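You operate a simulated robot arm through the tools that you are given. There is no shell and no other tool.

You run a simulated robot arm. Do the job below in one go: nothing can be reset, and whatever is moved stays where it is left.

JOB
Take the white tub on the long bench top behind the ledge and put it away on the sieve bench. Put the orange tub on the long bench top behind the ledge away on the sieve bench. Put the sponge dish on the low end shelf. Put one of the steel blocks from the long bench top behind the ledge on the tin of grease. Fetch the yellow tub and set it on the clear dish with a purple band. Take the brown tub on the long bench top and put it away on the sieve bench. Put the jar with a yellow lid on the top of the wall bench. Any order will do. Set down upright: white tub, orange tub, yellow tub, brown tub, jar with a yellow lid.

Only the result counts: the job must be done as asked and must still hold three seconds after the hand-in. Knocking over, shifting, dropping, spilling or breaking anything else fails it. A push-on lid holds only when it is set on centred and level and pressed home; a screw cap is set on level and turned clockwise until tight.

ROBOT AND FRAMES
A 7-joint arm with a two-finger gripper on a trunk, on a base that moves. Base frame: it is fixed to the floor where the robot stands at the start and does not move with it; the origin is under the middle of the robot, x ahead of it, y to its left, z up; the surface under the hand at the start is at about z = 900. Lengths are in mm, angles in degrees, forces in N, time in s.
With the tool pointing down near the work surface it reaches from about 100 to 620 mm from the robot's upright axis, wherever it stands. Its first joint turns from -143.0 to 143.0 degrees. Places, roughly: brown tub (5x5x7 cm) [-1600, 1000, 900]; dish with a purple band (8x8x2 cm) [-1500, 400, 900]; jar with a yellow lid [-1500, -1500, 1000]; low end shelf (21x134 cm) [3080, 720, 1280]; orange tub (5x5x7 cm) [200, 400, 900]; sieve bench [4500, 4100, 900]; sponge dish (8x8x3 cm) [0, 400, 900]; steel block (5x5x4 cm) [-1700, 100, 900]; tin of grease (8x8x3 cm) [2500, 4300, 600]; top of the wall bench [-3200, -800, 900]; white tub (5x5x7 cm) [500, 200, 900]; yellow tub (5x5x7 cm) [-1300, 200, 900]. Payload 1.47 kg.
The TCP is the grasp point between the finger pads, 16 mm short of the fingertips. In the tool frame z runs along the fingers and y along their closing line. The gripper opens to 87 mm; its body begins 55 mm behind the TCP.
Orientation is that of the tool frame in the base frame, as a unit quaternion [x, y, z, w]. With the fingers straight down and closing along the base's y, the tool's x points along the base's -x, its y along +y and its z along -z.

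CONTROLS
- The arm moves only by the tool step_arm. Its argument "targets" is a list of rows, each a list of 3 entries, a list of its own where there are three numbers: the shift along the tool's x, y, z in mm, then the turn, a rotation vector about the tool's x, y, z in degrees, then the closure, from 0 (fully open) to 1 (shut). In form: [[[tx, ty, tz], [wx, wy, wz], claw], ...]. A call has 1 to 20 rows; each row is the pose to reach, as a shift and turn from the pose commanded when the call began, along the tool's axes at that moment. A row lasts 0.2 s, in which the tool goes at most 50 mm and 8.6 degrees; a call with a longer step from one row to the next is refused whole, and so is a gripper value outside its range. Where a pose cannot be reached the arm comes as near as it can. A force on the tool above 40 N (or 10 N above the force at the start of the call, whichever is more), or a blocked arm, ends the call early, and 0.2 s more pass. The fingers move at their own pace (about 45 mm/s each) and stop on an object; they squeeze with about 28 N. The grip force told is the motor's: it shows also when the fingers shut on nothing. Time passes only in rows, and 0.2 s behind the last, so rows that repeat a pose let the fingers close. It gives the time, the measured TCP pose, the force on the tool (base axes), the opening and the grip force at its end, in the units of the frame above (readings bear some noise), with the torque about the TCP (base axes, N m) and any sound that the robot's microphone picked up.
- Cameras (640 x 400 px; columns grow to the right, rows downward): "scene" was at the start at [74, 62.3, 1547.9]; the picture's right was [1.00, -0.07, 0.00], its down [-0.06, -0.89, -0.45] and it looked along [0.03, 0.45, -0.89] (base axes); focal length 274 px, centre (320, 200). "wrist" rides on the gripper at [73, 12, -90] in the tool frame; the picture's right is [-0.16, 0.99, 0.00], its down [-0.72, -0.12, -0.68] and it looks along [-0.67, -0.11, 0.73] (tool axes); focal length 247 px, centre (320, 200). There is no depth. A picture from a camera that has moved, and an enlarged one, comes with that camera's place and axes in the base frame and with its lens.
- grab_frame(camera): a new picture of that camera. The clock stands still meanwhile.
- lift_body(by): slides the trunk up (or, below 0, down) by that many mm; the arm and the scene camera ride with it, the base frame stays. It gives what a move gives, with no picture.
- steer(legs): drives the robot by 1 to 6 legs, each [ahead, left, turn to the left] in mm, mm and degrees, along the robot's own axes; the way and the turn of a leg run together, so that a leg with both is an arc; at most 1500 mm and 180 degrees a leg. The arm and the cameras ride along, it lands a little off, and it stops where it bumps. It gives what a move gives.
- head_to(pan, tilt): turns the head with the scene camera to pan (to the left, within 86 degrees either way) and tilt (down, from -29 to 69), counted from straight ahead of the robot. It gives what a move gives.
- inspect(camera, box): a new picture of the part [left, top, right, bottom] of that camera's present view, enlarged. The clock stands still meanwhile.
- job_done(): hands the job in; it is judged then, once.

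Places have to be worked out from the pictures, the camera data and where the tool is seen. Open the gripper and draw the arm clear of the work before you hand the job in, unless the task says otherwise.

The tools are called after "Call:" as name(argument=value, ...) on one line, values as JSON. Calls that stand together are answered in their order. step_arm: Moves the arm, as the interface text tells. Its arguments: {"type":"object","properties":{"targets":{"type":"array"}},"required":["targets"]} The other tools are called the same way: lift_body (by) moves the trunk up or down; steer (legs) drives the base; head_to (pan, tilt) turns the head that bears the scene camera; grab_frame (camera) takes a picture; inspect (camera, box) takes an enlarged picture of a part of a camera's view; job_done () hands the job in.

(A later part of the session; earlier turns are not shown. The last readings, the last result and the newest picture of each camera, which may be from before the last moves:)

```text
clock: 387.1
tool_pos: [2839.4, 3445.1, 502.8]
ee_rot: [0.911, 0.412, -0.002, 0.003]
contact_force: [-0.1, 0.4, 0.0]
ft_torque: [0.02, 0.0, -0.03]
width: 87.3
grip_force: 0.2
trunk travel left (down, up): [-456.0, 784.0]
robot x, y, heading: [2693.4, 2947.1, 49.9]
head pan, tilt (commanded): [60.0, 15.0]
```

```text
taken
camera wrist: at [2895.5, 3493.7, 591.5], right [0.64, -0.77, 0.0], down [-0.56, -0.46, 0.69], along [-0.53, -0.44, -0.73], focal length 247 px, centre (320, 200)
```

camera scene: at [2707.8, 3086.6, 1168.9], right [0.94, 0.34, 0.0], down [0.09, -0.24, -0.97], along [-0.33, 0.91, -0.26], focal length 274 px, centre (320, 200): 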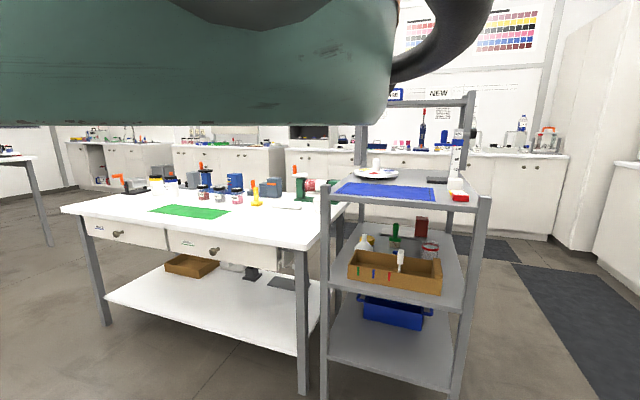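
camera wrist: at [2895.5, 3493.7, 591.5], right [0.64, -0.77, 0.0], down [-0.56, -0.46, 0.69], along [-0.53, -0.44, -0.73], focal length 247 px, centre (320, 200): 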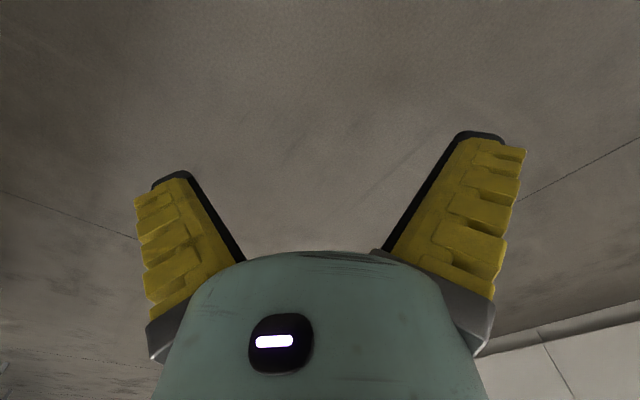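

The yaw flip works; the camera now faces outward. I test pitching up to 75° this way, moving the TCP forward.

Call:
step_arm(targets=[[[15, 0, 0], [0, 7.5, 0], 0], [[30, 0, 0], [0, 15, 0], 0], [[45, 0, 0], [0, 22.5, 0], 0], [[60, 0, 0], [0, 30, 0], 0], [[75, 0, 0], [0, 37.5, 0], 0], [[90, 0, 0], [0, 45, 0], 0], [[105, 0, 0], [0, 52.5, 0], 0], [[120, 0, 0], [0, 60, 0], 0], [[135, 0, 0], [0, 67.5, 0], 0], [[150, 0, 0], [0, 75, 0], 0]])

Call:
grab_frame(camera="wrist")

Call:
head_to(pan=56, tilt=45)

Call:
grab_frame(camera="scene")

```text
clock: 389.2
tool_pos: [2939.1, 3511.3, 549.3]
ee_rot: [0.755, 0.333, 0.52, -0.22]
contact_force: [0.0, 1.2, 0.7]
ft_torque: [0.01, 0.01, -0.06]
width: 87.1
grip_force: 0.0
out of reach, approached as far as the arm can: row 8, 9, 10
trunk travel left (down, up): [-456.0, 784.0]
robot x, y, heading: [2693.9, 2944.9, 49.7]
head pan, tilt (commanded): [60.0, 15.0]
```

```text
taken
camera wrist: at [2907.8, 3463.5, 648.3], right [0.69, -0.71, -0.13], down [-0.69, -0.58, -0.43], along [0.23, 0.39, -0.89], focal length 247 px, centre (320, 200)
```

wrist: 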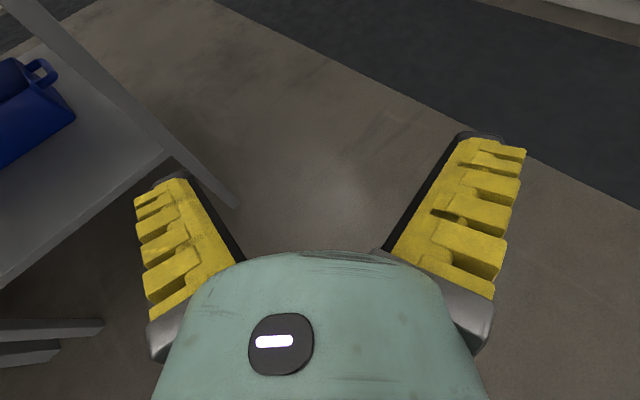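

```text
clock: 390.2
tool_pos: [2940.4, 3512.1, 549.5]
ee_rot: [0.755, 0.335, 0.519, -0.221]
contact_force: [0.3, 0.4, -0.3]
ft_torque: [0.0, -0.02, -0.02]
width: 87.0
grip_force: 0.1
trunk travel left (down, up): [-456.0, 784.0]
robot x, y, heading: [2691.1, 2942.4, 49.8]
head pan, tilt (commanded): [56.0, 45.0]
```

```text
taken
camera scene: at [2717.0, 3077.1, 1122.2], right [0.96, 0.27, 0.0], down [0.19, -0.68, -0.71], along [-0.19, 0.68, -0.71], focal length 274 px, centre (320, 200)
```

scene: 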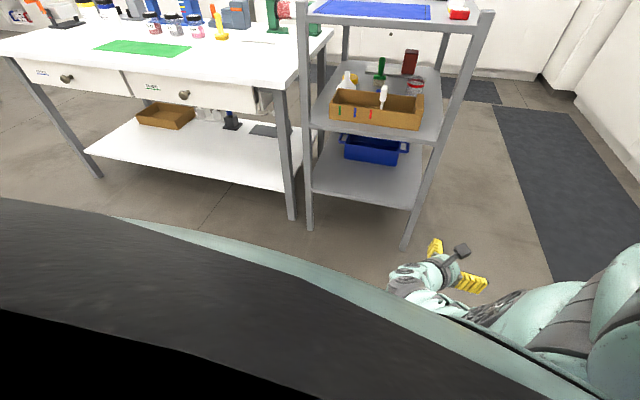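

With the camera on top the tool pitches to 69° (tool axis 21° below level), which should fit between the cart's shelves from its back side. I return the tool to fingers-down now.

Call:
step_arm(targets=[[[-9.6, -3.2, -10.3], [0, -7.6, 0], 0], [[-19.1, -6.4, -20.7], [0, -15.3, 0], 0], [[-28.7, -9.7, -31], [0, -22.9, 0], 0], [[-38.3, -12.9, -41.3], [0, -30.6, 0], 0], [[-47.8, -16.1, -51.7], [0, -38.2, 0], 0], [[-57.4, -19.3, -62], [0, -45.9, 0], 0], [[-67, -22.6, -72.3], [0, -53.5, 0], 0], [[-76.5, -25.8, -82.7], [0, -61.2, 0], 0], [[-86.1, -29, -93], [0, -68.8, 0], 0]])

Call:
lift_body(by=400)

Call:
lift_body(by=250)

```text
clock: 392.2
tool_pos: [2838.4, 3444.4, 499.9]
ee_rot: [0.917, 0.4, 0.002, 0.007]
contact_force: [-0.4, 0.1, 0.2]
ft_torque: [-0.02, 0.0, 0.01]
width: 86.8
grip_force: 0.2
trunk travel left (down, up): [-456.0, 784.0]
robot x, y, heading: [2695.4, 2945.3, 49.6]
head pan, tilt (commanded): [56.0, 45.0]
```

```text
clock: 396.0
tool_pos: [2838.5, 3444.4, 899.9]
ee_rot: [0.917, 0.4, 0.002, 0.008]
contact_force: [-0.5, -0.1, -0.2]
ft_torque: [-0.02, 0.01, 0.02]
width: 86.8
grip_force: 0.0
trunk travel left (down, up): [-856.0, 384.0]
robot x, y, heading: [2696.2, 2943.4, 49.7]
head pan, tilt (commanded): [56.0, 45.0]
```

```text
clock: 398.6
tool_pos: [2839.5, 3443.7, 1149.7]
ee_rot: [0.917, 0.4, 0.003, 0.006]
contact_force: [-0.4, 0.6, 1.1]
ft_torque: [0.0, -0.01, -0.01]
width: 87.2
grip_force: 0.1
trunk travel left (down, up): [-1106.0, 134.0]
robot x, y, heading: [2698.3, 2943.6, 49.6]
head pan, tilt (commanded): [56.0, 45.0]
```

All set for the next item. I drive back around the bench's east end into the south aisle, checking the pose on the way.

Call:
steer(legs=[[205, -1233, 0], [-1080, -920, 0], [-1080, -920, 0]])

```text
clock: 418.4
tool_pos: [3965.9, -54.0, 1150.9]
ee_rot: [0.92, 0.392, 0.001, 0.006]
contact_force: [0.4, -0.4, -0.2]
ft_torque: [0.01, -0.02, -0.02]
width: 86.8
grip_force: 0.1
trunk travel left (down, up): [-1106.0, 134.0]
robot x, y, heading: [3814.1, -554.5, 48.4]
head pan, tilt (commanded): [56.0, 45.0]
```

Now west along the aisle, four legs to x ≈ −1390.

Call:
steer(legs=[[-871, 960, 0], [-871, 960, 0]])

Call:
steer(legs=[[-871, 960, 0], [-800, 882, 0]])

Call:
head_to(pan=56, tilt=35)

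Call:
grab_frame(camera="scene")

```text
clock: 431.1
tool_pos: [1357.3, -85.0, 1151.4]
ee_rot: [0.919, 0.394, 0.002, 0.007]
contact_force: [-0.1, -0.6, 0.5]
ft_torque: [-0.01, -0.01, -0.01]
width: 87.1
grip_force: 0.2
trunk travel left (down, up): [-1106.0, 134.0]
robot x, y, heading: [1207.8, -582.8, 48.9]
head pan, tilt (commanded): [56.0, 45.0]
```

```text
clock: 443.2
tool_pos: [-1119.4, -164.0, 1150.1]
ee_rot: [0.918, 0.396, 0.001, 0.007]
contact_force: [0.2, 0.1, -0.9]
ft_torque: [0.03, -0.04, -0.01]
width: 87.1
grip_force: 0.0
trunk travel left (down, up): [-1106.0, 134.0]
robot x, y, heading: [-1264.9, -662.9, 49.3]
head pan, tilt (commanded): [56.0, 45.0]
```

```text
clock: 443.9
tool_pos: [-1119.2, -165.7, 1150.7]
ee_rot: [0.918, 0.397, 0.002, 0.006]
contact_force: [-0.1, 0.0, -0.6]
ft_torque: [-0.01, 0.01, 0.02]
width: 87.0
grip_force: 0.1
trunk travel left (down, up): [-1106.0, 134.0]
robot x, y, heading: [-1267.7, -665.6, 49.4]
head pan, tilt (commanded): [56.0, 35.0]
```

```text
taken
camera scene: at [-1246.4, -524.7, 1786.9], right [0.96, 0.26, 0.0], down [0.15, -0.55, -0.82], along [-0.22, 0.79, -0.57], focal length 274 px, centre (320, 200)
```

scene: 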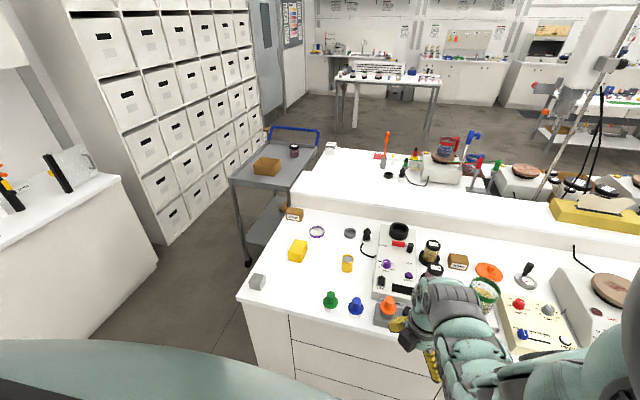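

I see the bench's west end with the steel block near the corner, the yellow tub and the purple-banded dish. I enlarge it.

Call:
inspect(camera="scene", box=[230, 190, 430, 330])

Call:
inspect(camera="scene", box=[0, 100, 250, 280])

```text
2.86 times, centred on (330, 260) of scene
camera zoom: at [-1246.4, -524.7, 1786.9], right [0.96, 0.26, 0.0], down [0.15, -0.55, -0.82], along [-0.22, 0.79, -0.57], focal length 781 px, centre (291, 29)
```

zoom: 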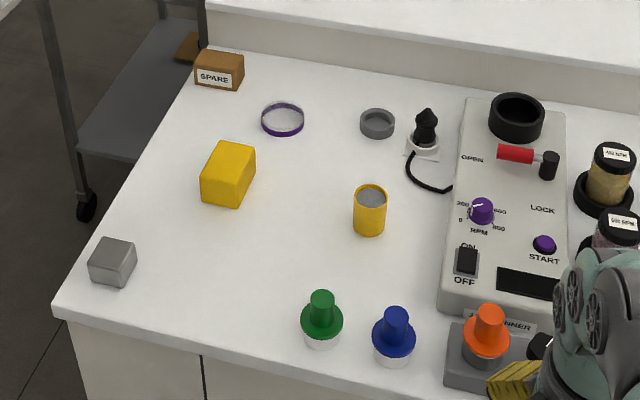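

```text
2.22 times, centred on (125, 190) of scene
camera zoom: at [-1246.4, -524.7, 1786.9], right [0.96, 0.26, 0.0], down [0.15, -0.55, -0.82], along [-0.22, 0.79, -0.57], focal length 608 px, centre (753, 222)
```

zoom: 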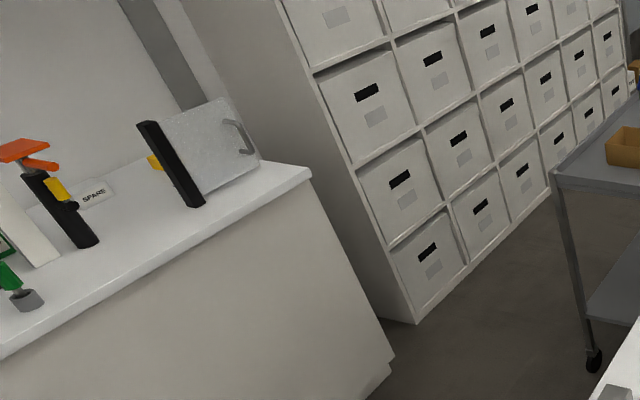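

Positions: yellow tub (−1342, 247), purple-banded dish (−1519, 417), steel block (−1660, 73) close to the corner (−1694, −7). The yellow tub comes first; I drive so the hand is above it.

Call:
steer(legs=[[170, 434, 0]])

Call:
grab_frame(camera="wrist")

```text
clock: 446.7
tool_pos: [-1333.9, 243.1, 1150.2]
ee_rot: [0.918, 0.397, 0.001, 0.007]
contact_force: [0.2, -0.4, 0.1]
ft_torque: [-0.01, 0.01, -0.03]
width: 87.0
grip_force: 0.2
trunk travel left (down, up): [-1106.0, 134.0]
robot x, y, heading: [-1480.6, -251.3, 49.6]
head pan, tilt (commanded): [56.0, 35.0]
```

```text
taken
camera wrist: at [-1276.3, 289.1, 1239.0], right [0.61, -0.79, 0.01], down [-0.59, -0.44, 0.68], along [-0.53, -0.42, -0.73], focal length 247 px, centre (320, 200)
```

wrist: 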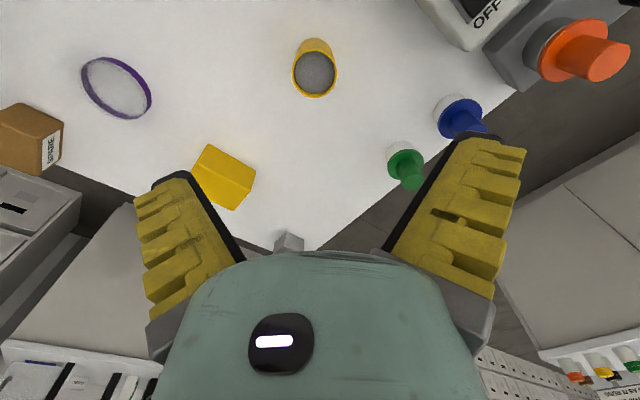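

The tub's rim is at (−1340, 242). I correct by 7 mm with the arm and lower with the trunk, checking once on the way.

Call:
step_arm(targets=[[[-5.2, -4.8, 0], [0, 0, 0], 0], [[-5.2, -4.8, 0], [0, 0, 0], 0]])

Call:
lift_body(by=-140)

Call:
grab_frame(camera="wrist")

```text
clock: 447.3
tool_pos: [-1339.9, 242.3, 1150.4]
ee_rot: [0.918, 0.398, 0.002, 0.007]
contact_force: [-0.9, -0.2, -1.3]
ft_torque: [0.03, -0.02, 0.01]
width: 87.0
grip_force: 0.1
trunk travel left (down, up): [-1106.0, 134.0]
robot x, y, heading: [-1481.4, -255.7, 49.3]
head pan, tilt (commanded): [56.0, 35.0]
```

```text
clock: 448.9
tool_pos: [-1340.3, 242.5, 1010.2]
ee_rot: [0.918, 0.398, 0.002, 0.007]
contact_force: [0.7, -0.3, -0.5]
ft_torque: [-0.04, -0.01, 0.02]
width: 87.1
grip_force: 0.0
trunk travel left (down, up): [-966.0, 274.0]
robot x, y, heading: [-1482.9, -258.0, 49.4]
head pan, tilt (commanded): [56.0, 35.0]
```

```text
taken
camera wrist: at [-1283.1, 288.5, 1098.9], right [0.61, -0.79, 0.01], down [-0.59, -0.44, 0.68], along [-0.53, -0.42, -0.73], focal length 247 px, centre (320, 200)
```

wrist: 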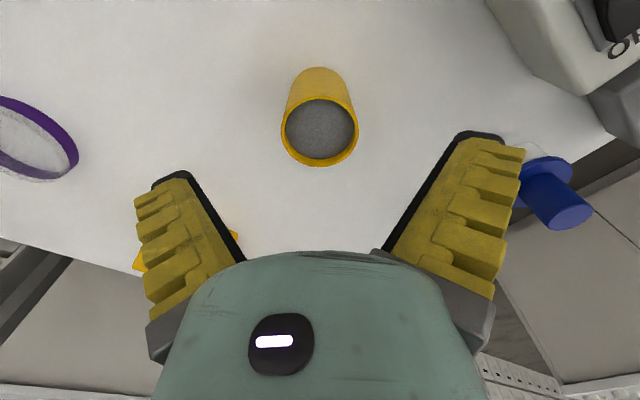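

Centred as predicted. I lower 70 mm more and close gently.

Call:
lift_body(by=-71)

Call:
step_arm(targets=[[[0, 0, 0], [0, 0, 0], 0.2], [[0, 0, 0], [0, 0, 0], 0.4], [[0, 0, 0], [0, 0, 0], 0.5], [[0, 0, 0], [0, 0, 0], 0.6], [[0, 0, 0], [0, 0, 0], 0.6]])

Call:
grab_frame(camera="wrist")

```text
clock: 450.0
tool_pos: [-1339.9, 241.7, 938.8]
ee_rot: [0.918, 0.397, 0.003, 0.008]
contact_force: [0.2, -0.4, 0.2]
ft_torque: [0.02, -0.03, -0.01]
width: 87.0
grip_force: 0.0
trunk travel left (down, up): [-895.0, 345.0]
robot x, y, heading: [-1477.3, -253.1, 49.3]
head pan, tilt (commanded): [56.0, 35.0]
```

```text
clock: 451.2
tool_pos: [-1340.0, 242.2, 938.2]
ee_rot: [0.918, 0.397, 0.003, 0.007]
contact_force: [-0.4, 1.1, -0.2]
ft_torque: [0.02, 0.01, 0.02]
width: 43.6
grip_force: 28.1
trunk travel left (down, up): [-895.0, 345.0]
robot x, y, heading: [-1480.4, -253.4, 49.4]
head pan, tilt (commanded): [56.0, 35.0]
```

```text
taken
camera wrist: at [-1283.2, 288.4, 1027.7], right [0.61, -0.79, 0.01], down [-0.59, -0.44, 0.68], along [-0.53, -0.42, -0.73], focal length 247 px, centre (320, 200)
```

wrist: 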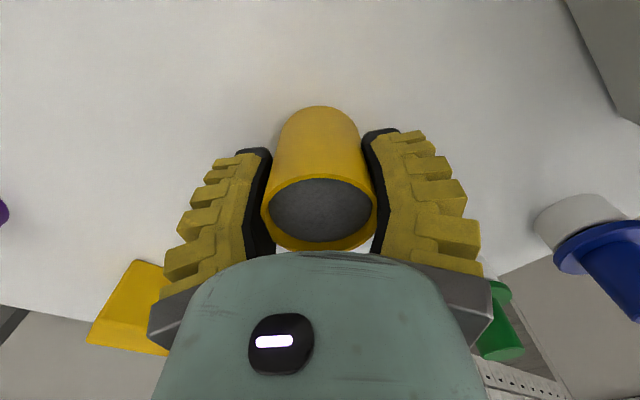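

Good grip at 43.6 mm. I lift by 110 mm and drive toward the purple-banded dish.

Call:
lift_body(by=112)

Call:
steer(legs=[[0, 140, 0]])

Call:
grab_frame(camera="wrist")

Call:
grab_frame(camera="scene")

```text
clock: 452.7
tool_pos: [-1340.5, 241.8, 1051.2]
ee_rot: [0.918, 0.397, 0.001, 0.006]
contact_force: [-0.7, -0.3, -0.4]
ft_torque: [-0.04, 0.02, 0.01]
width: 43.4
grip_force: 27.5
trunk travel left (down, up): [-1007.0, 233.0]
robot x, y, heading: [-1476.0, -256.3, 49.5]
head pan, tilt (commanded): [56.0, 35.0]
```

```text
clock: 454.0
tool_pos: [-1447.9, 334.5, 1051.1]
ee_rot: [0.918, 0.396, 0.002, 0.006]
contact_force: [-0.1, 0.2, -0.4]
ft_torque: [-0.02, 0.0, -0.02]
width: 43.0
grip_force: 28.6
trunk travel left (down, up): [-1007.0, 233.0]
robot x, y, heading: [-1591.5, -162.5, 49.4]
head pan, tilt (commanded): [56.0, 35.0]
```

```text
taken
camera wrist: at [-1390.2, 380.5, 1139.6], right [0.61, -0.79, 0.01], down [-0.59, -0.44, 0.68], along [-0.53, -0.42, -0.73], focal length 247 px, centre (320, 200)
```

wrist: 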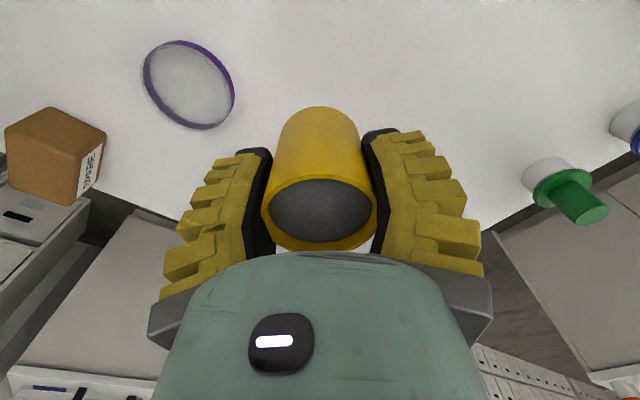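

```text
taken
camera scene: at [-1566.8, -24.5, 1687.9], right [0.96, 0.26, 0.0], down [0.15, -0.55, -0.82], along [-0.22, 0.79, -0.57], focal length 274 px, centre (320, 200)
```

scene: 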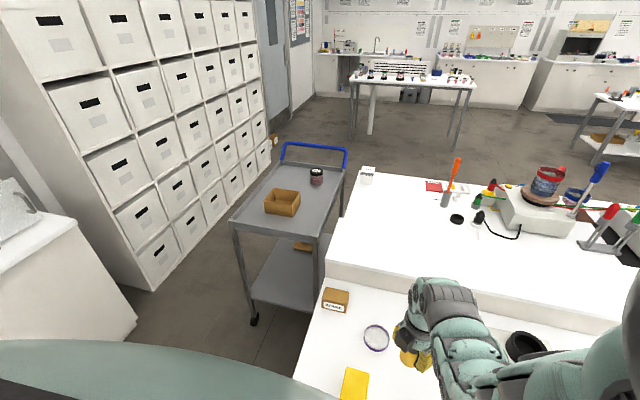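

I enlarge the dish to get its centre precisely.

Call:
inspect(camera="wrist", box=[120, 20, 260, 150])

Call:
inspect(camera="scene", box=[310, 270, 470, 400])

```text
3.08 times, centred on (190, 85) of wrist
camera zoom: at [-1390.2, 380.5, 1139.6], right [0.61, -0.79, 0.01], down [-0.59, -0.44, 0.68], along [-0.53, -0.42, -0.73], focal length 760 px, centre (720, 554)
```

zoom: 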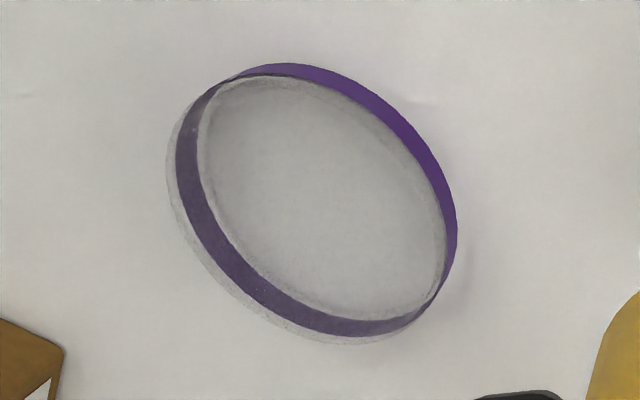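

```text
3.08 times, centred on (390, 335) of scene
camera zoom: at [-1566.8, -24.5, 1687.9], right [0.96, 0.26, 0.0], down [0.15, -0.55, -0.82], along [-0.22, 0.79, -0.57], focal length 842 px, centre (105, -215)
```

zoom: 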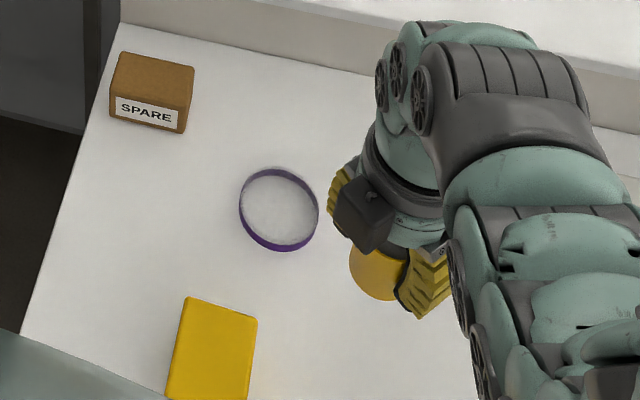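

The dish centre is at (−1519.5, 423), an open dish with its wall about 16–18 mm high. I drive the last 114 mm to be above it.

Call:
steer(legs=[[20, 111, 0]])

Call:
grab_frame(camera="scene")

Call:
inspect(camera="wrist", box=[200, 50, 440, 260])

```text
clock: 455.2
tool_pos: [-1518.1, 420.4, 1051.6]
ee_rot: [0.918, 0.397, 0.002, 0.008]
contact_force: [-0.7, 0.3, -1.1]
ft_torque: [0.0, 0.0, -0.01]
width: 43.2
grip_force: 28.0
trunk travel left (down, up): [-1007.0, 233.0]
robot x, y, heading: [-1660.8, -69.5, 49.3]
head pan, tilt (commanded): [56.0, 35.0]
```

```text
taken
camera scene: at [-1636.6, 61.7, 1687.9], right [0.96, 0.26, 0.0], down [0.15, -0.55, -0.82], along [-0.22, 0.79, -0.57], focal length 274 px, centre (320, 200)
```

scene: 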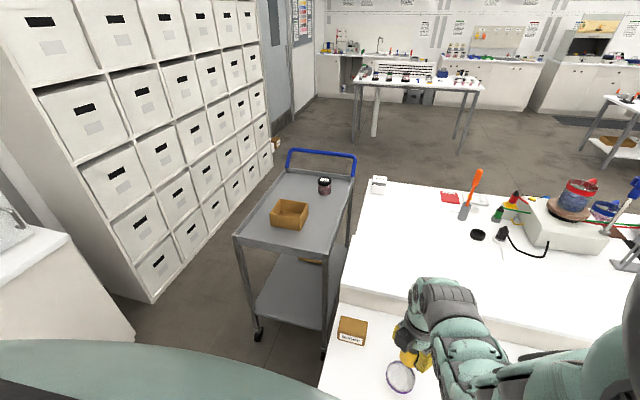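

```text
1.90 times, centred on (320, 155) of wrist
camera zoom: at [-1460.1, 466.8, 1139.6], right [0.61, -0.79, 0.01], down [-0.59, -0.44, 0.68], along [-0.53, -0.42, -0.73], focal length 470 px, centre (320, 286)
```

zoom: 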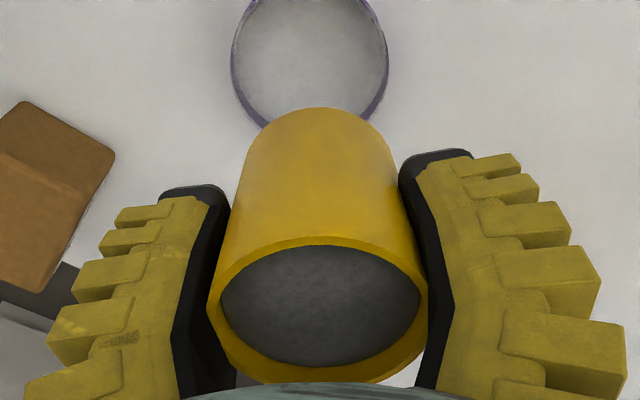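

The dish centre is about 5 mm further north than the tub's axis. I correct with the arm and lower 65 mm to look again.

Call:
step_arm(targets=[[[4, -3, 0], [0, 0, 0], 0.6], [[4, -3, 0], [0, 0, 0], 0.6]])

Call:
lift_body(by=-65)

Call:
inspect(camera="wrist", box=[200, 50, 440, 260])

Call:
inspect(camera="scene", box=[330, 300, 480, 400])

```text
clock: 455.8
tool_pos: [-1517.2, 426.2, 1050.8]
ee_rot: [0.918, 0.396, 0.003, 0.007]
contact_force: [0.8, 0.0, -1.2]
ft_torque: [0.04, -0.03, -0.01]
width: 42.9
grip_force: 27.3
trunk travel left (down, up): [-1007.0, 233.0]
robot x, y, heading: [-1659.6, -77.0, 49.2]
head pan, tilt (commanded): [56.0, 35.0]
```

```text
clock: 456.8
tool_pos: [-1515.9, 424.7, 986.9]
ee_rot: [0.918, 0.396, 0.002, 0.006]
contact_force: [-0.2, 0.2, -0.7]
ft_torque: [0.0, 0.01, 0.02]
width: 42.7
grip_force: 28.3
trunk travel left (down, up): [-942.0, 298.0]
robot x, y, heading: [-1661.9, -81.6, 49.5]
head pan, tilt (commanded): [56.0, 35.0]
```

```text
1.90 times, centred on (320, 155) of wrist
camera zoom: at [-1459.6, 472.2, 1074.9], right [0.61, -0.79, 0.01], down [-0.59, -0.44, 0.68], along [-0.53, -0.42, -0.73], focal length 470 px, centre (320, 286)
```

zoom: 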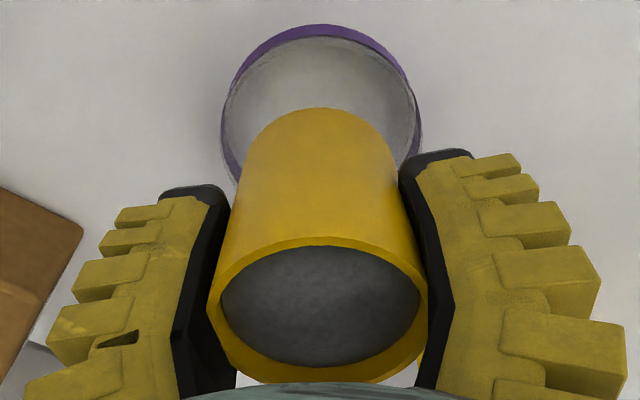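

```text
4.00 times, centred on (405, 350) of scene
camera zoom: at [-1636.6, 61.8, 1622.9], right [0.96, 0.26, 0.0], down [0.15, -0.55, -0.82], along [-0.22, 0.79, -0.57], focal length 1094 px, centre (-20, -400)
```

zoom: 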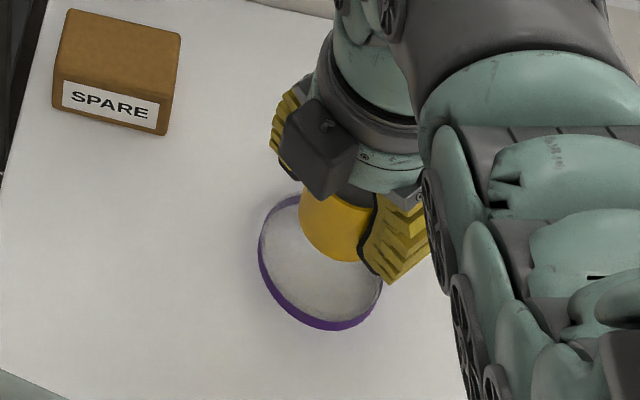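

The tub is centred over the dish within about 3 mm in both views. I lower 41 mm and then feel for contact.

Call:
lift_body(by=-41)

Call:
lift_body(by=-2)

Call:
lift_body(by=-1.5)

```text
clock: 457.7
tool_pos: [-1517.1, 425.3, 945.4]
ee_rot: [0.918, 0.397, 0.003, 0.007]
contact_force: [-1.1, -0.2, -1.2]
ft_torque: [-0.05, -0.01, 0.0]
width: 43.0
grip_force: 28.1
trunk travel left (down, up): [-901.0, 339.0]
robot x, y, heading: [-1659.6, -80.5, 49.7]
head pan, tilt (commanded): [56.0, 35.0]
```

```text
clock: 458.2
tool_pos: [-1516.3, 426.1, 943.0]
ee_rot: [0.918, 0.397, 0.002, 0.008]
contact_force: [-0.8, -2.1, -0.8]
ft_torque: [-0.03, 0.02, 0.0]
width: 42.9
grip_force: 27.7
trunk travel left (down, up): [-899.0, 341.0]
robot x, y, heading: [-1663.2, -73.6, 49.2]
head pan, tilt (commanded): [56.0, 35.0]
```

```text
clock: 458.7
tool_pos: [-1517.5, 426.7, 942.5]
ee_rot: [0.918, 0.396, 0.003, 0.007]
contact_force: [0.0, -2.4, 10.5]
ft_torque: [-0.05, 0.07, -0.01]
width: 42.5
grip_force: 27.7
trunk travel left (down, up): [-898.0, 342.0]
robot x, y, heading: [-1659.6, -75.1, 49.2]
head pan, tilt (commanded): [56.0, 35.0]
```

Contact (10.5 N) at z = 942.5, about 4 mm above bench contact, so the tub stands on the dish's floor. I open the fingers slowly and check.

Call:
step_arm(targets=[[[0, 0, 0], [0, 0, 0], 0.5], [[0, 0, 0], [0, 0, 0], 0.4], [[0, 0, 0], [0, 0, 0], 0.3], [[0, 0, 0], [0, 0, 0], 0.2], [[0, 0, 0], [0, 0, 0], 0.1], [[0, 0, 0], [0, 0, 0], 0], [[0, 0, 0], [0, 0, 0], 0]])

Call:
grab_frame(camera="wrist")

```text
clock: 460.3
tool_pos: [-1516.1, 426.3, 940.9]
ee_rot: [0.918, 0.396, 0.003, 0.008]
contact_force: [-0.3, -0.2, 0.7]
ft_torque: [0.0, -0.05, 0.02]
width: 87.1
grip_force: 0.1
trunk travel left (down, up): [-898.0, 342.0]
robot x, y, heading: [-1657.7, -76.2, 49.3]
head pan, tilt (commanded): [56.0, 35.0]
```

```text
taken
camera wrist: at [-1459.6, 472.1, 1030.3], right [0.61, -0.79, 0.01], down [-0.59, -0.44, 0.68], along [-0.53, -0.42, -0.73], focal length 247 px, centre (320, 200)
```

wrist: 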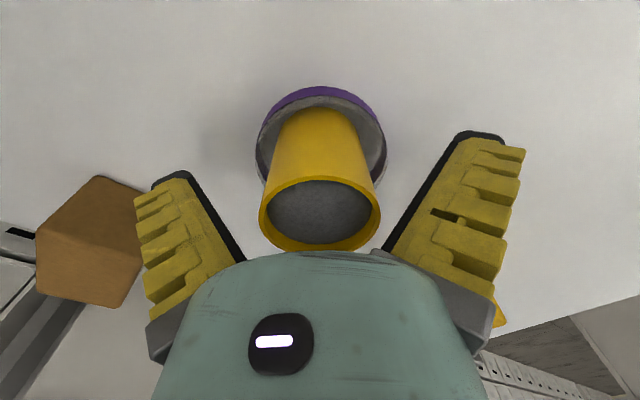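

The yellow tub stands centrally in the dish. I raise the hand by 210 mm and check from above.

Call:
lift_body(by=210)

Call:
grab_frame(camera="wrist")

```text
clock: 462.6
tool_pos: [-1515.3, 424.7, 1151.5]
ee_rot: [0.918, 0.396, 0.003, 0.007]
contact_force: [-0.2, 0.3, -0.5]
ft_torque: [-0.01, -0.01, 0.01]
width: 87.2
grip_force: 0.1
trunk travel left (down, up): [-1108.0, 132.0]
robot x, y, heading: [-1660.3, -73.9, 49.3]
head pan, tilt (commanded): [56.0, 35.0]
```

```text
taken
camera wrist: at [-1459.6, 472.1, 1240.3], right [0.61, -0.79, 0.02], down [-0.59, -0.44, 0.68], along [-0.53, -0.42, -0.73], focal length 247 px, centre (320, 200)
```

wrist: 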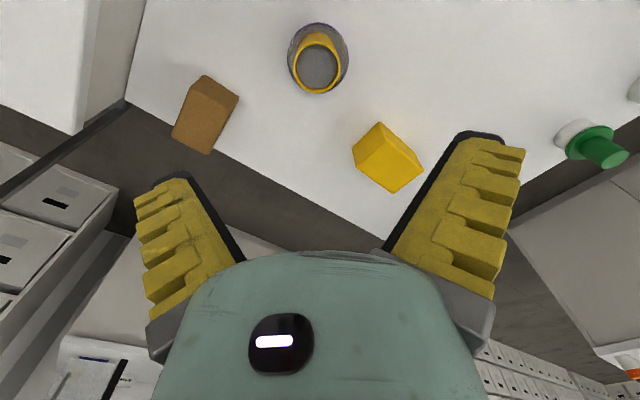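

Yellow tub done. Next the jar with the yellow lid on the opposite bench: I back into the aisle, turn right and look that way.

Call:
steer(legs=[[-332, -497, 0], [0, 0, -100]])

Call:
head_to(pan=60, tilt=-15)

Call:
head_to(pan=-60, tilt=-15)

Call:
head_to(pan=-58, tilt=30)

Call:
grab_frame(camera="scene")

```text
clock: 470.2
tool_pos: [-1030.1, -876.8, 1152.4]
ee_rot: [0.89, -0.456, -0.004, 0.006]
contact_force: [-0.8, -0.7, -0.4]
ft_torque: [-0.01, -0.04, 0.02]
width: 87.1
grip_force: 0.1
trunk travel left (down, up): [-1108.0, 132.0]
robot x, y, heading: [-1496.3, -641.3, -51.6]
head pan, tilt (commanded): [56.0, 35.0]
```

```text
clock: 471.3
tool_pos: [-1030.3, -876.2, 1152.0]
ee_rot: [0.89, -0.456, -0.004, 0.007]
contact_force: [-0.9, -0.3, -0.1]
ft_torque: [-0.01, 0.02, -0.01]
width: 87.1
grip_force: 0.1
trunk travel left (down, up): [-1108.0, 132.0]
robot x, y, heading: [-1492.8, -639.7, -51.7]
head pan, tilt (commanded): [60.0, -15.0]
```

```text
clock: 473.3
tool_pos: [-1030.3, -875.2, 1151.2]
ee_rot: [0.89, -0.456, -0.004, 0.006]
contact_force: [-0.6, 0.3, 0.5]
ft_torque: [0.02, 0.04, 0.01]
width: 87.3
grip_force: 0.0
trunk travel left (down, up): [-1108.0, 132.0]
robot x, y, heading: [-1499.8, -640.8, -51.4]
head pan, tilt (commanded): [-60.0, -15.0]
```

```text
clock: 474.5
tool_pos: [-1031.0, -875.1, 1152.0]
ee_rot: [0.89, -0.457, -0.004, 0.007]
contact_force: [0.6, 0.5, -0.2]
ft_torque: [-0.01, -0.03, -0.01]
width: 87.2
grip_force: 0.2
trunk travel left (down, up): [-1108.0, 132.0]
robot x, y, heading: [-1493.2, -639.4, -51.6]
head pan, tilt (commanded): [-58.0, 30.0]
```

```text
taken
camera scene: at [-1483.6, -781.0, 1796.3], right [-0.94, 0.34, 0.0], down [0.17, 0.47, -0.87], along [-0.29, -0.82, -0.5], focal length 274 px, centre (320, 200)
```

scene: 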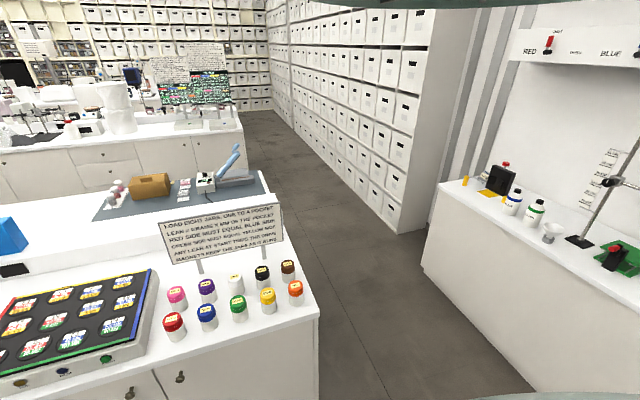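

The jars stand in two rows at the opposite bench's end; the yellow-lidded one is in the front row between green and orange. I enlarge them and the wall bench.

Call:
inspect(camera="scene", box=[140, 190, 340, 360])

Call:
inspect(camera="scene", box=[400, 140, 640, 330])

```text
2.35 times, centred on (240, 275) of scene
camera zoom: at [-1483.6, -781.0, 1796.3], right [-0.94, 0.34, 0.0], down [0.17, 0.47, -0.87], along [-0.29, -0.82, -0.5], focal length 644 px, centre (508, 24)
```

zoom: 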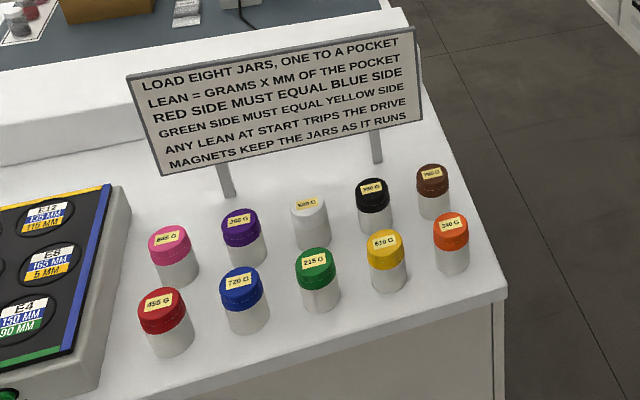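

```text
2.11 times, centred on (520, 235) of scene
camera zoom: at [-1483.6, -781.0, 1796.3], right [-0.94, 0.34, 0.0], down [0.17, 0.47, -0.87], along [-0.29, -0.82, -0.5], focal length 576 px, centre (-101, 126)
```

zoom: 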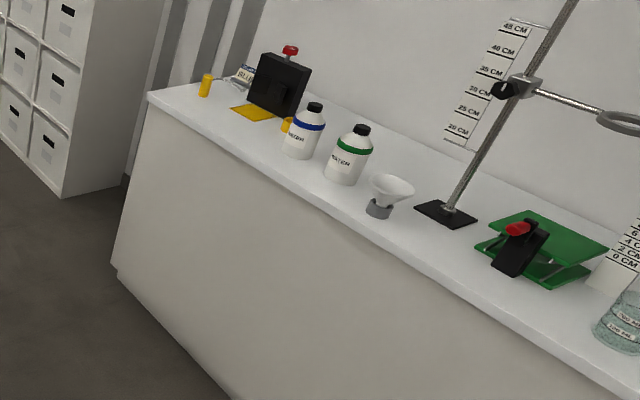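

The yellow-lidded jar is at about (−1537, −1514), lid top z ≈ 994, with neighbours 107 mm to each side. I turn to heading 180° so the fingers close along y, and drive beside that bench.

Call:
steer(legs=[[0, 0, -128], [-430, 590, 0]])

Call:
grab_frame(camera="wrist")

```text
clock: 483.9
tool_pos: [-1571.9, -1456.8, 1150.3]
ee_rot: [0.049, 0.999, 0.008, 0.001]
contact_force: [0.0, 0.7, 0.1]
ft_torque: [0.02, 0.02, 0.02]
width: 87.0
grip_force: 0.0
trunk travel left (down, up): [-1108.0, 132.0]
robot x, y, heading: [-1089.0, -1264.6, 176.8]
head pan, tilt (commanded): [-58.0, 30.0]
```

```text
taken
camera wrist: at [-1643.4, -1438.8, 1240.3], right [0.25, 0.97, 0.02], down [0.71, -0.2, 0.68], along [0.66, -0.16, -0.73], focal length 247 px, centre (320, 200)
```

wrist: 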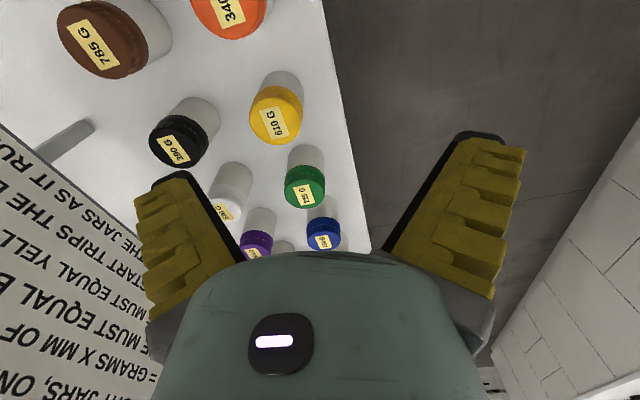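

The jar's lid is at about (−1546, −1506) from this nearer view. I shift the base 55 mm to centre above it.

Call:
steer(legs=[[-28, 47, 0]])

Call:
lift_body(by=-80)

Call:
grab_frame(camera="wrist")

```text
clock: 484.9
tool_pos: [-1547.0, -1504.5, 1150.9]
ee_rot: [0.05, 0.999, 0.008, 0.001]
contact_force: [-0.4, -0.3, -0.1]
ft_torque: [0.02, 0.0, 0.02]
width: 87.1
grip_force: 0.1
trunk travel left (down, up): [-1108.0, 132.0]
robot x, y, heading: [-1059.0, -1312.8, 176.9]
head pan, tilt (commanded): [-58.0, 30.0]
```

```text
clock: 486.0
tool_pos: [-1546.4, -1504.8, 1072.6]
ee_rot: [0.049, 0.999, 0.008, 0.002]
contact_force: [-0.8, 0.0, -0.5]
ft_torque: [0.0, 0.03, -0.01]
width: 86.8
grip_force: 0.0
trunk travel left (down, up): [-1028.0, 212.0]
robot x, y, heading: [-1061.7, -1310.8, 176.7]
head pan, tilt (commanded): [-58.0, 30.0]
```

```text
taken
camera wrist: at [-1618.4, -1486.3, 1160.4], right [0.26, 0.97, 0.02], down [0.71, -0.2, 0.68], along [0.66, -0.16, -0.73], focal length 247 px, centre (320, 200)
```

wrist: 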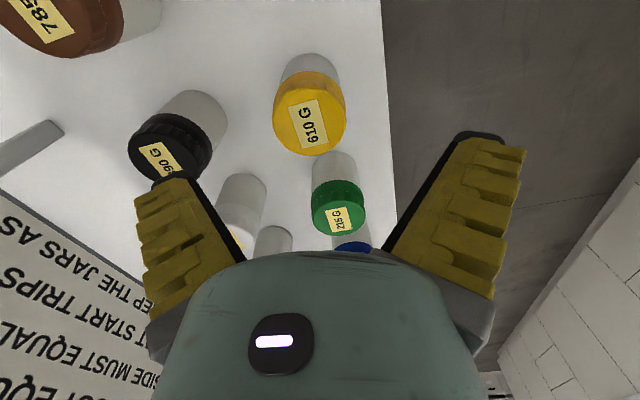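

I enlarge the view to centre on the lid more exactly.

Call:
inspect(camera="wrist", box=[240, 40, 400, 180])

```text
2.86 times, centred on (320, 110) of wrist
camera zoom: at [-1618.4, -1486.3, 1160.4], right [0.26, 0.97, 0.02], down [0.71, -0.2, 0.68], along [0.66, -0.16, -0.73], focal length 706 px, centre (320, 457)
```

zoom: 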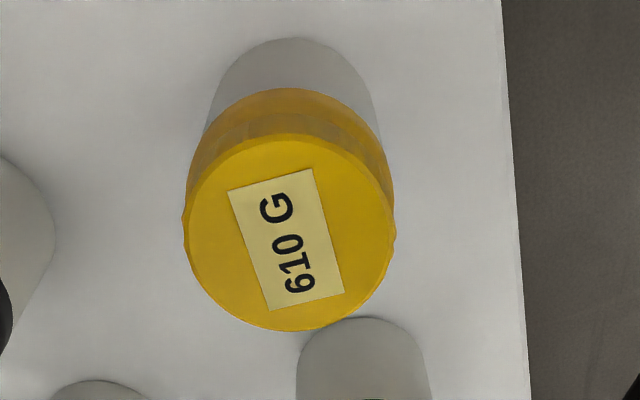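

The lid centre is at (−1543.5, −1511). I shift 7 mm with the arm and lower to z ≈ 1000 to check clearances to the neighbours.

Call:
step_arm(targets=[[[-3.5, -5.9, 0], [0, 0, 0], 0], [[-3.5, -5.9, 0], [0, 0, 0], 0]])

Call:
lift_body(by=-55)

Call:
grab_frame(camera="wrist")

```text
clock: 486.6
tool_pos: [-1543.1, -1510.9, 1071.4]
ee_rot: [0.05, 0.999, 0.007, 0.001]
contact_force: [-0.4, -0.6, -0.4]
ft_torque: [-0.01, -0.03, -0.01]
width: 87.0
grip_force: 0.1
trunk travel left (down, up): [-1028.0, 212.0]
robot x, y, heading: [-1061.4, -1311.5, 177.0]
head pan, tilt (commanded): [-58.0, 30.0]
```

```text
clock: 487.6
tool_pos: [-1542.7, -1510.7, 1016.4]
ee_rot: [0.049, 0.999, 0.007, 0.0]
contact_force: [-0.5, 0.0, 0.5]
ft_torque: [-0.01, -0.02, -0.01]
width: 87.2
grip_force: 0.1
trunk travel left (down, up): [-973.0, 267.0]
robot x, y, heading: [-1061.6, -1311.8, 176.7]
head pan, tilt (commanded): [-58.0, 30.0]
```

```text
taken
camera wrist: at [-1615.3, -1492.6, 1104.9], right [0.26, 0.97, 0.02], down [0.71, -0.2, 0.68], along [0.66, -0.16, -0.73], focal length 247 px, centre (320, 200)
```

wrist: 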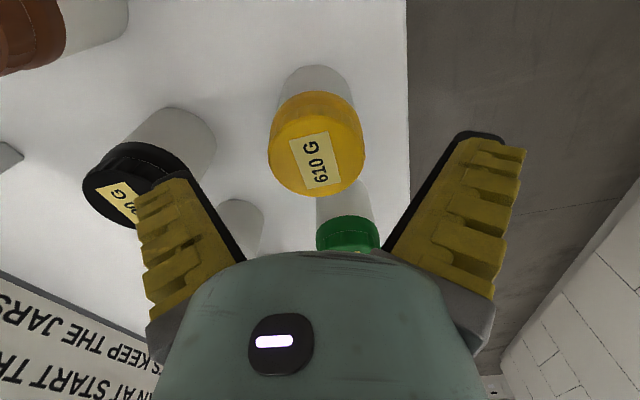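

I enlarge again to settle the lid's height and centre.

Call:
inspect(camera="wrist", box=[230, 60, 410, 220])

```text
2.50 times, centred on (320, 140) of wrist
camera zoom: at [-1615.3, -1492.6, 1104.9], right [0.26, 0.97, 0.02], down [0.71, -0.2, 0.68], along [0.66, -0.16, -0.73], focal length 617 px, centre (320, 350)
```

zoom: 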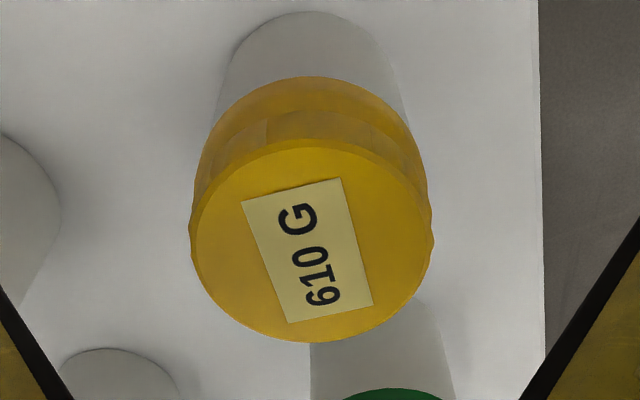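

The lid top is at z ≈ 987 with diameter about 54 mm and it is centred within 2 mm. I lower 71 mm and close gently on the jar.

Call:
lift_body(by=-71)

Call:
step_arm(targets=[[[0, 0, 0], [0, 0, 0], 0.15], [[0, 0, 0], [0, 0, 0], 0.3], [[0, 0, 0], [0, 0, 0], 0.4], [[0, 0, 0], [0, 0, 0], 0.55], [[0, 0, 0], [0, 0, 0], 0.55]])

Call:
grab_frame(camera="wrist")

```text
clock: 488.7
tool_pos: [-1545.4, -1513.1, 946.9]
ee_rot: [0.05, 0.999, 0.006, -0.002]
contact_force: [0.0, -2.5, 20.2]
ft_torque: [0.12, -0.02, 0.06]
width: 89.8
grip_force: 1.4
trunk travel left (down, up): [-902.0, 338.0]
robot x, y, heading: [-1059.5, -1310.2, 177.1]
head pan, tilt (commanded): [-58.0, 30.0]
```

```text
clock: 489.9
tool_pos: [-1545.5, -1512.6, 948.4]
ee_rot: [0.05, 0.999, 0.005, -0.001]
contact_force: [4.8, -1.4, 38.8]
ft_torque: [-0.3, -0.25, -0.11]
width: 66.8
grip_force: 28.3
trunk travel left (down, up): [-902.0, 338.0]
robot x, y, heading: [-1061.1, -1311.0, 176.8]
head pan, tilt (commanded): [-58.0, 30.0]
```

```text
taken
camera wrist: at [-1617.7, -1495.0, 1036.4], right [0.25, 0.97, 0.01], down [0.71, -0.19, 0.68], along [0.66, -0.17, -0.73], focal length 247 px, centre (320, 200)
```

wrist: 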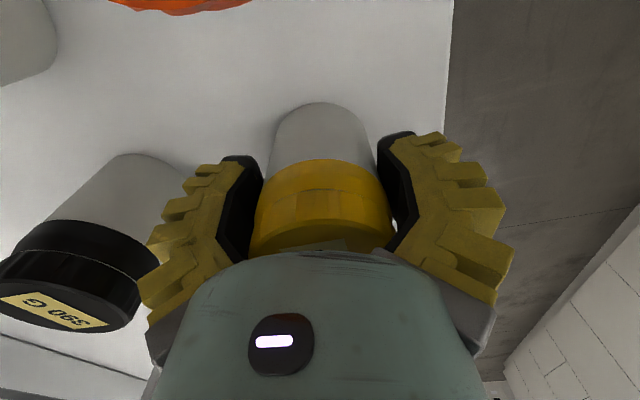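

The palm met the lid before the fingers could close (38 N upward), so I was too low. I open the fingers and raise the trunk by 40 mm.

Call:
step_arm(targets=[[[0, 0, 0], [0, 0, 0], 0.2], [[0, 0, 0], [0, 0, 0], 0], [[0, 0, 0], [0, 0, 0], 0], [[0, 0, 0], [0, 0, 0], 0]])

Call:
lift_body(by=35)

Call:
grab_frame(camera="wrist")

```text
clock: 490.9
tool_pos: [-1545.2, -1511.4, 946.6]
ee_rot: [0.05, 0.999, 0.006, -0.001]
contact_force: [-4.0, -5.0, 18.6]
ft_torque: [0.09, -0.21, -0.12]
width: 86.4
grip_force: 9.5
trunk travel left (down, up): [-902.0, 338.0]
robot x, y, heading: [-1059.0, -1312.1, 177.0]
head pan, tilt (commanded): [-58.0, 30.0]
```

```text
clock: 491.7
tool_pos: [-1542.9, -1509.7, 979.7]
ee_rot: [0.05, 0.999, 0.009, 0.002]
contact_force: [0.2, 0.3, -0.4]
ft_torque: [-0.02, 0.01, 0.01]
width: 86.9
grip_force: 0.1
trunk travel left (down, up): [-937.0, 303.0]
robot x, y, heading: [-1056.9, -1308.5, 176.5]
head pan, tilt (commanded): [-58.0, 30.0]
```

```text
taken
camera wrist: at [-1614.8, -1492.0, 1068.3], right [0.26, 0.97, 0.02], down [0.71, -0.2, 0.68], along [0.66, -0.16, -0.73], focal length 247 px, centre (320, 200)
```

wrist: 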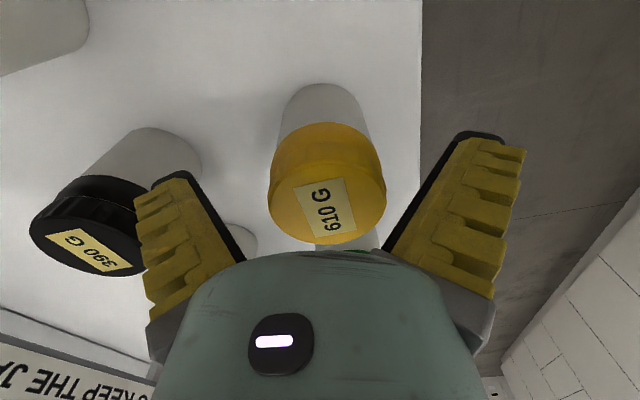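

The jar still stands upright and centred. I lower just 8 mm so the pads meet the lid's side near the TCP, and close.

Call:
lift_body(by=-9)

Call:
step_arm(targets=[[[0, 0, 0], [0, 0, 0], 0.15], [[0, 0, 0], [0, 0, 0], 0.3], [[0, 0, 0], [0, 0, 0], 0.4], [[0, 0, 0], [0, 0, 0], 0.5], [[0, 0, 0], [0, 0, 0], 0.5]])

Call:
grab_frame(camera="wrist")

```text
clock: 492.2
tool_pos: [-1543.1, -1510.0, 971.7]
ee_rot: [0.05, 0.999, 0.008, 0.001]
contact_force: [0.9, -0.4, -0.1]
ft_torque: [0.0, -0.01, 0.01]
width: 86.8
grip_force: 0.1
trunk travel left (down, up): [-928.0, 312.0]
robot x, y, heading: [-1060.9, -1311.8, 176.6]
head pan, tilt (commanded): [-58.0, 30.0]
```

```text
clock: 493.4
tool_pos: [-1542.9, -1509.0, 970.0]
ee_rot: [0.05, 0.999, 0.008, 0.001]
contact_force: [-0.8, 1.8, -0.6]
ft_torque: [0.07, 0.05, 0.03]
width: 57.3
grip_force: 28.2
trunk travel left (down, up): [-928.0, 312.0]
robot x, y, heading: [-1064.1, -1312.3, 176.7]
head pan, tilt (commanded): [-58.0, 30.0]
```

```text
taken
camera wrist: at [-1615.3, -1492.0, 1059.7], right [0.26, 0.97, 0.02], down [0.71, -0.2, 0.68], along [0.66, -0.16, -0.73], focal length 247 px, centre (320, 200)
```

wrist: 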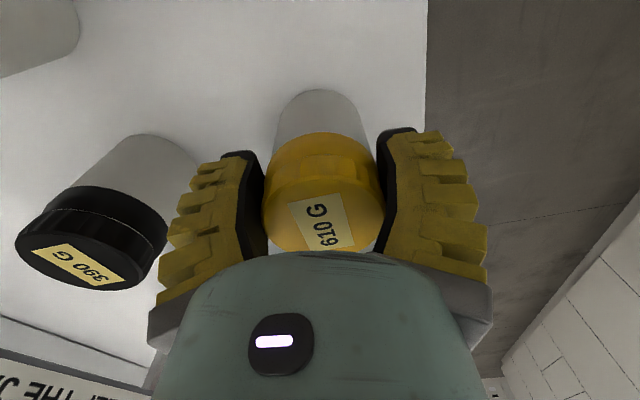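

Gripped at 57 mm. I lift 25 mm and check that the whole jar comes up.

Call:
lift_body(by=25)

Call:
grab_frame(camera="wrist")

```text
clock: 494.2
tool_pos: [-1542.4, -1510.2, 995.9]
ee_rot: [0.049, 0.999, 0.008, 0.002]
contact_force: [0.0, -0.9, -6.1]
ft_torque: [0.0, 0.08, 0.0]
width: 57.4
grip_force: 28.3
trunk travel left (down, up): [-953.0, 287.0]
robot x, y, heading: [-1061.7, -1309.1, 176.8]
head pan, tilt (commanded): [-58.0, 30.0]
```

```text
taken
camera wrist: at [-1614.4, -1492.1, 1084.1], right [0.26, 0.97, 0.02], down [0.71, -0.2, 0.68], along [0.66, -0.16, -0.73], focal length 247 px, centre (320, 200)
```

wrist: 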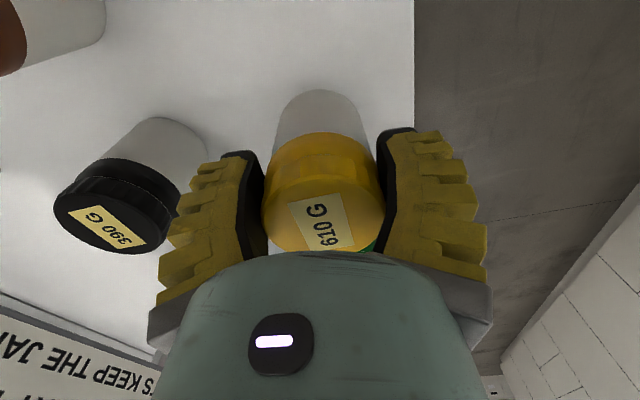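

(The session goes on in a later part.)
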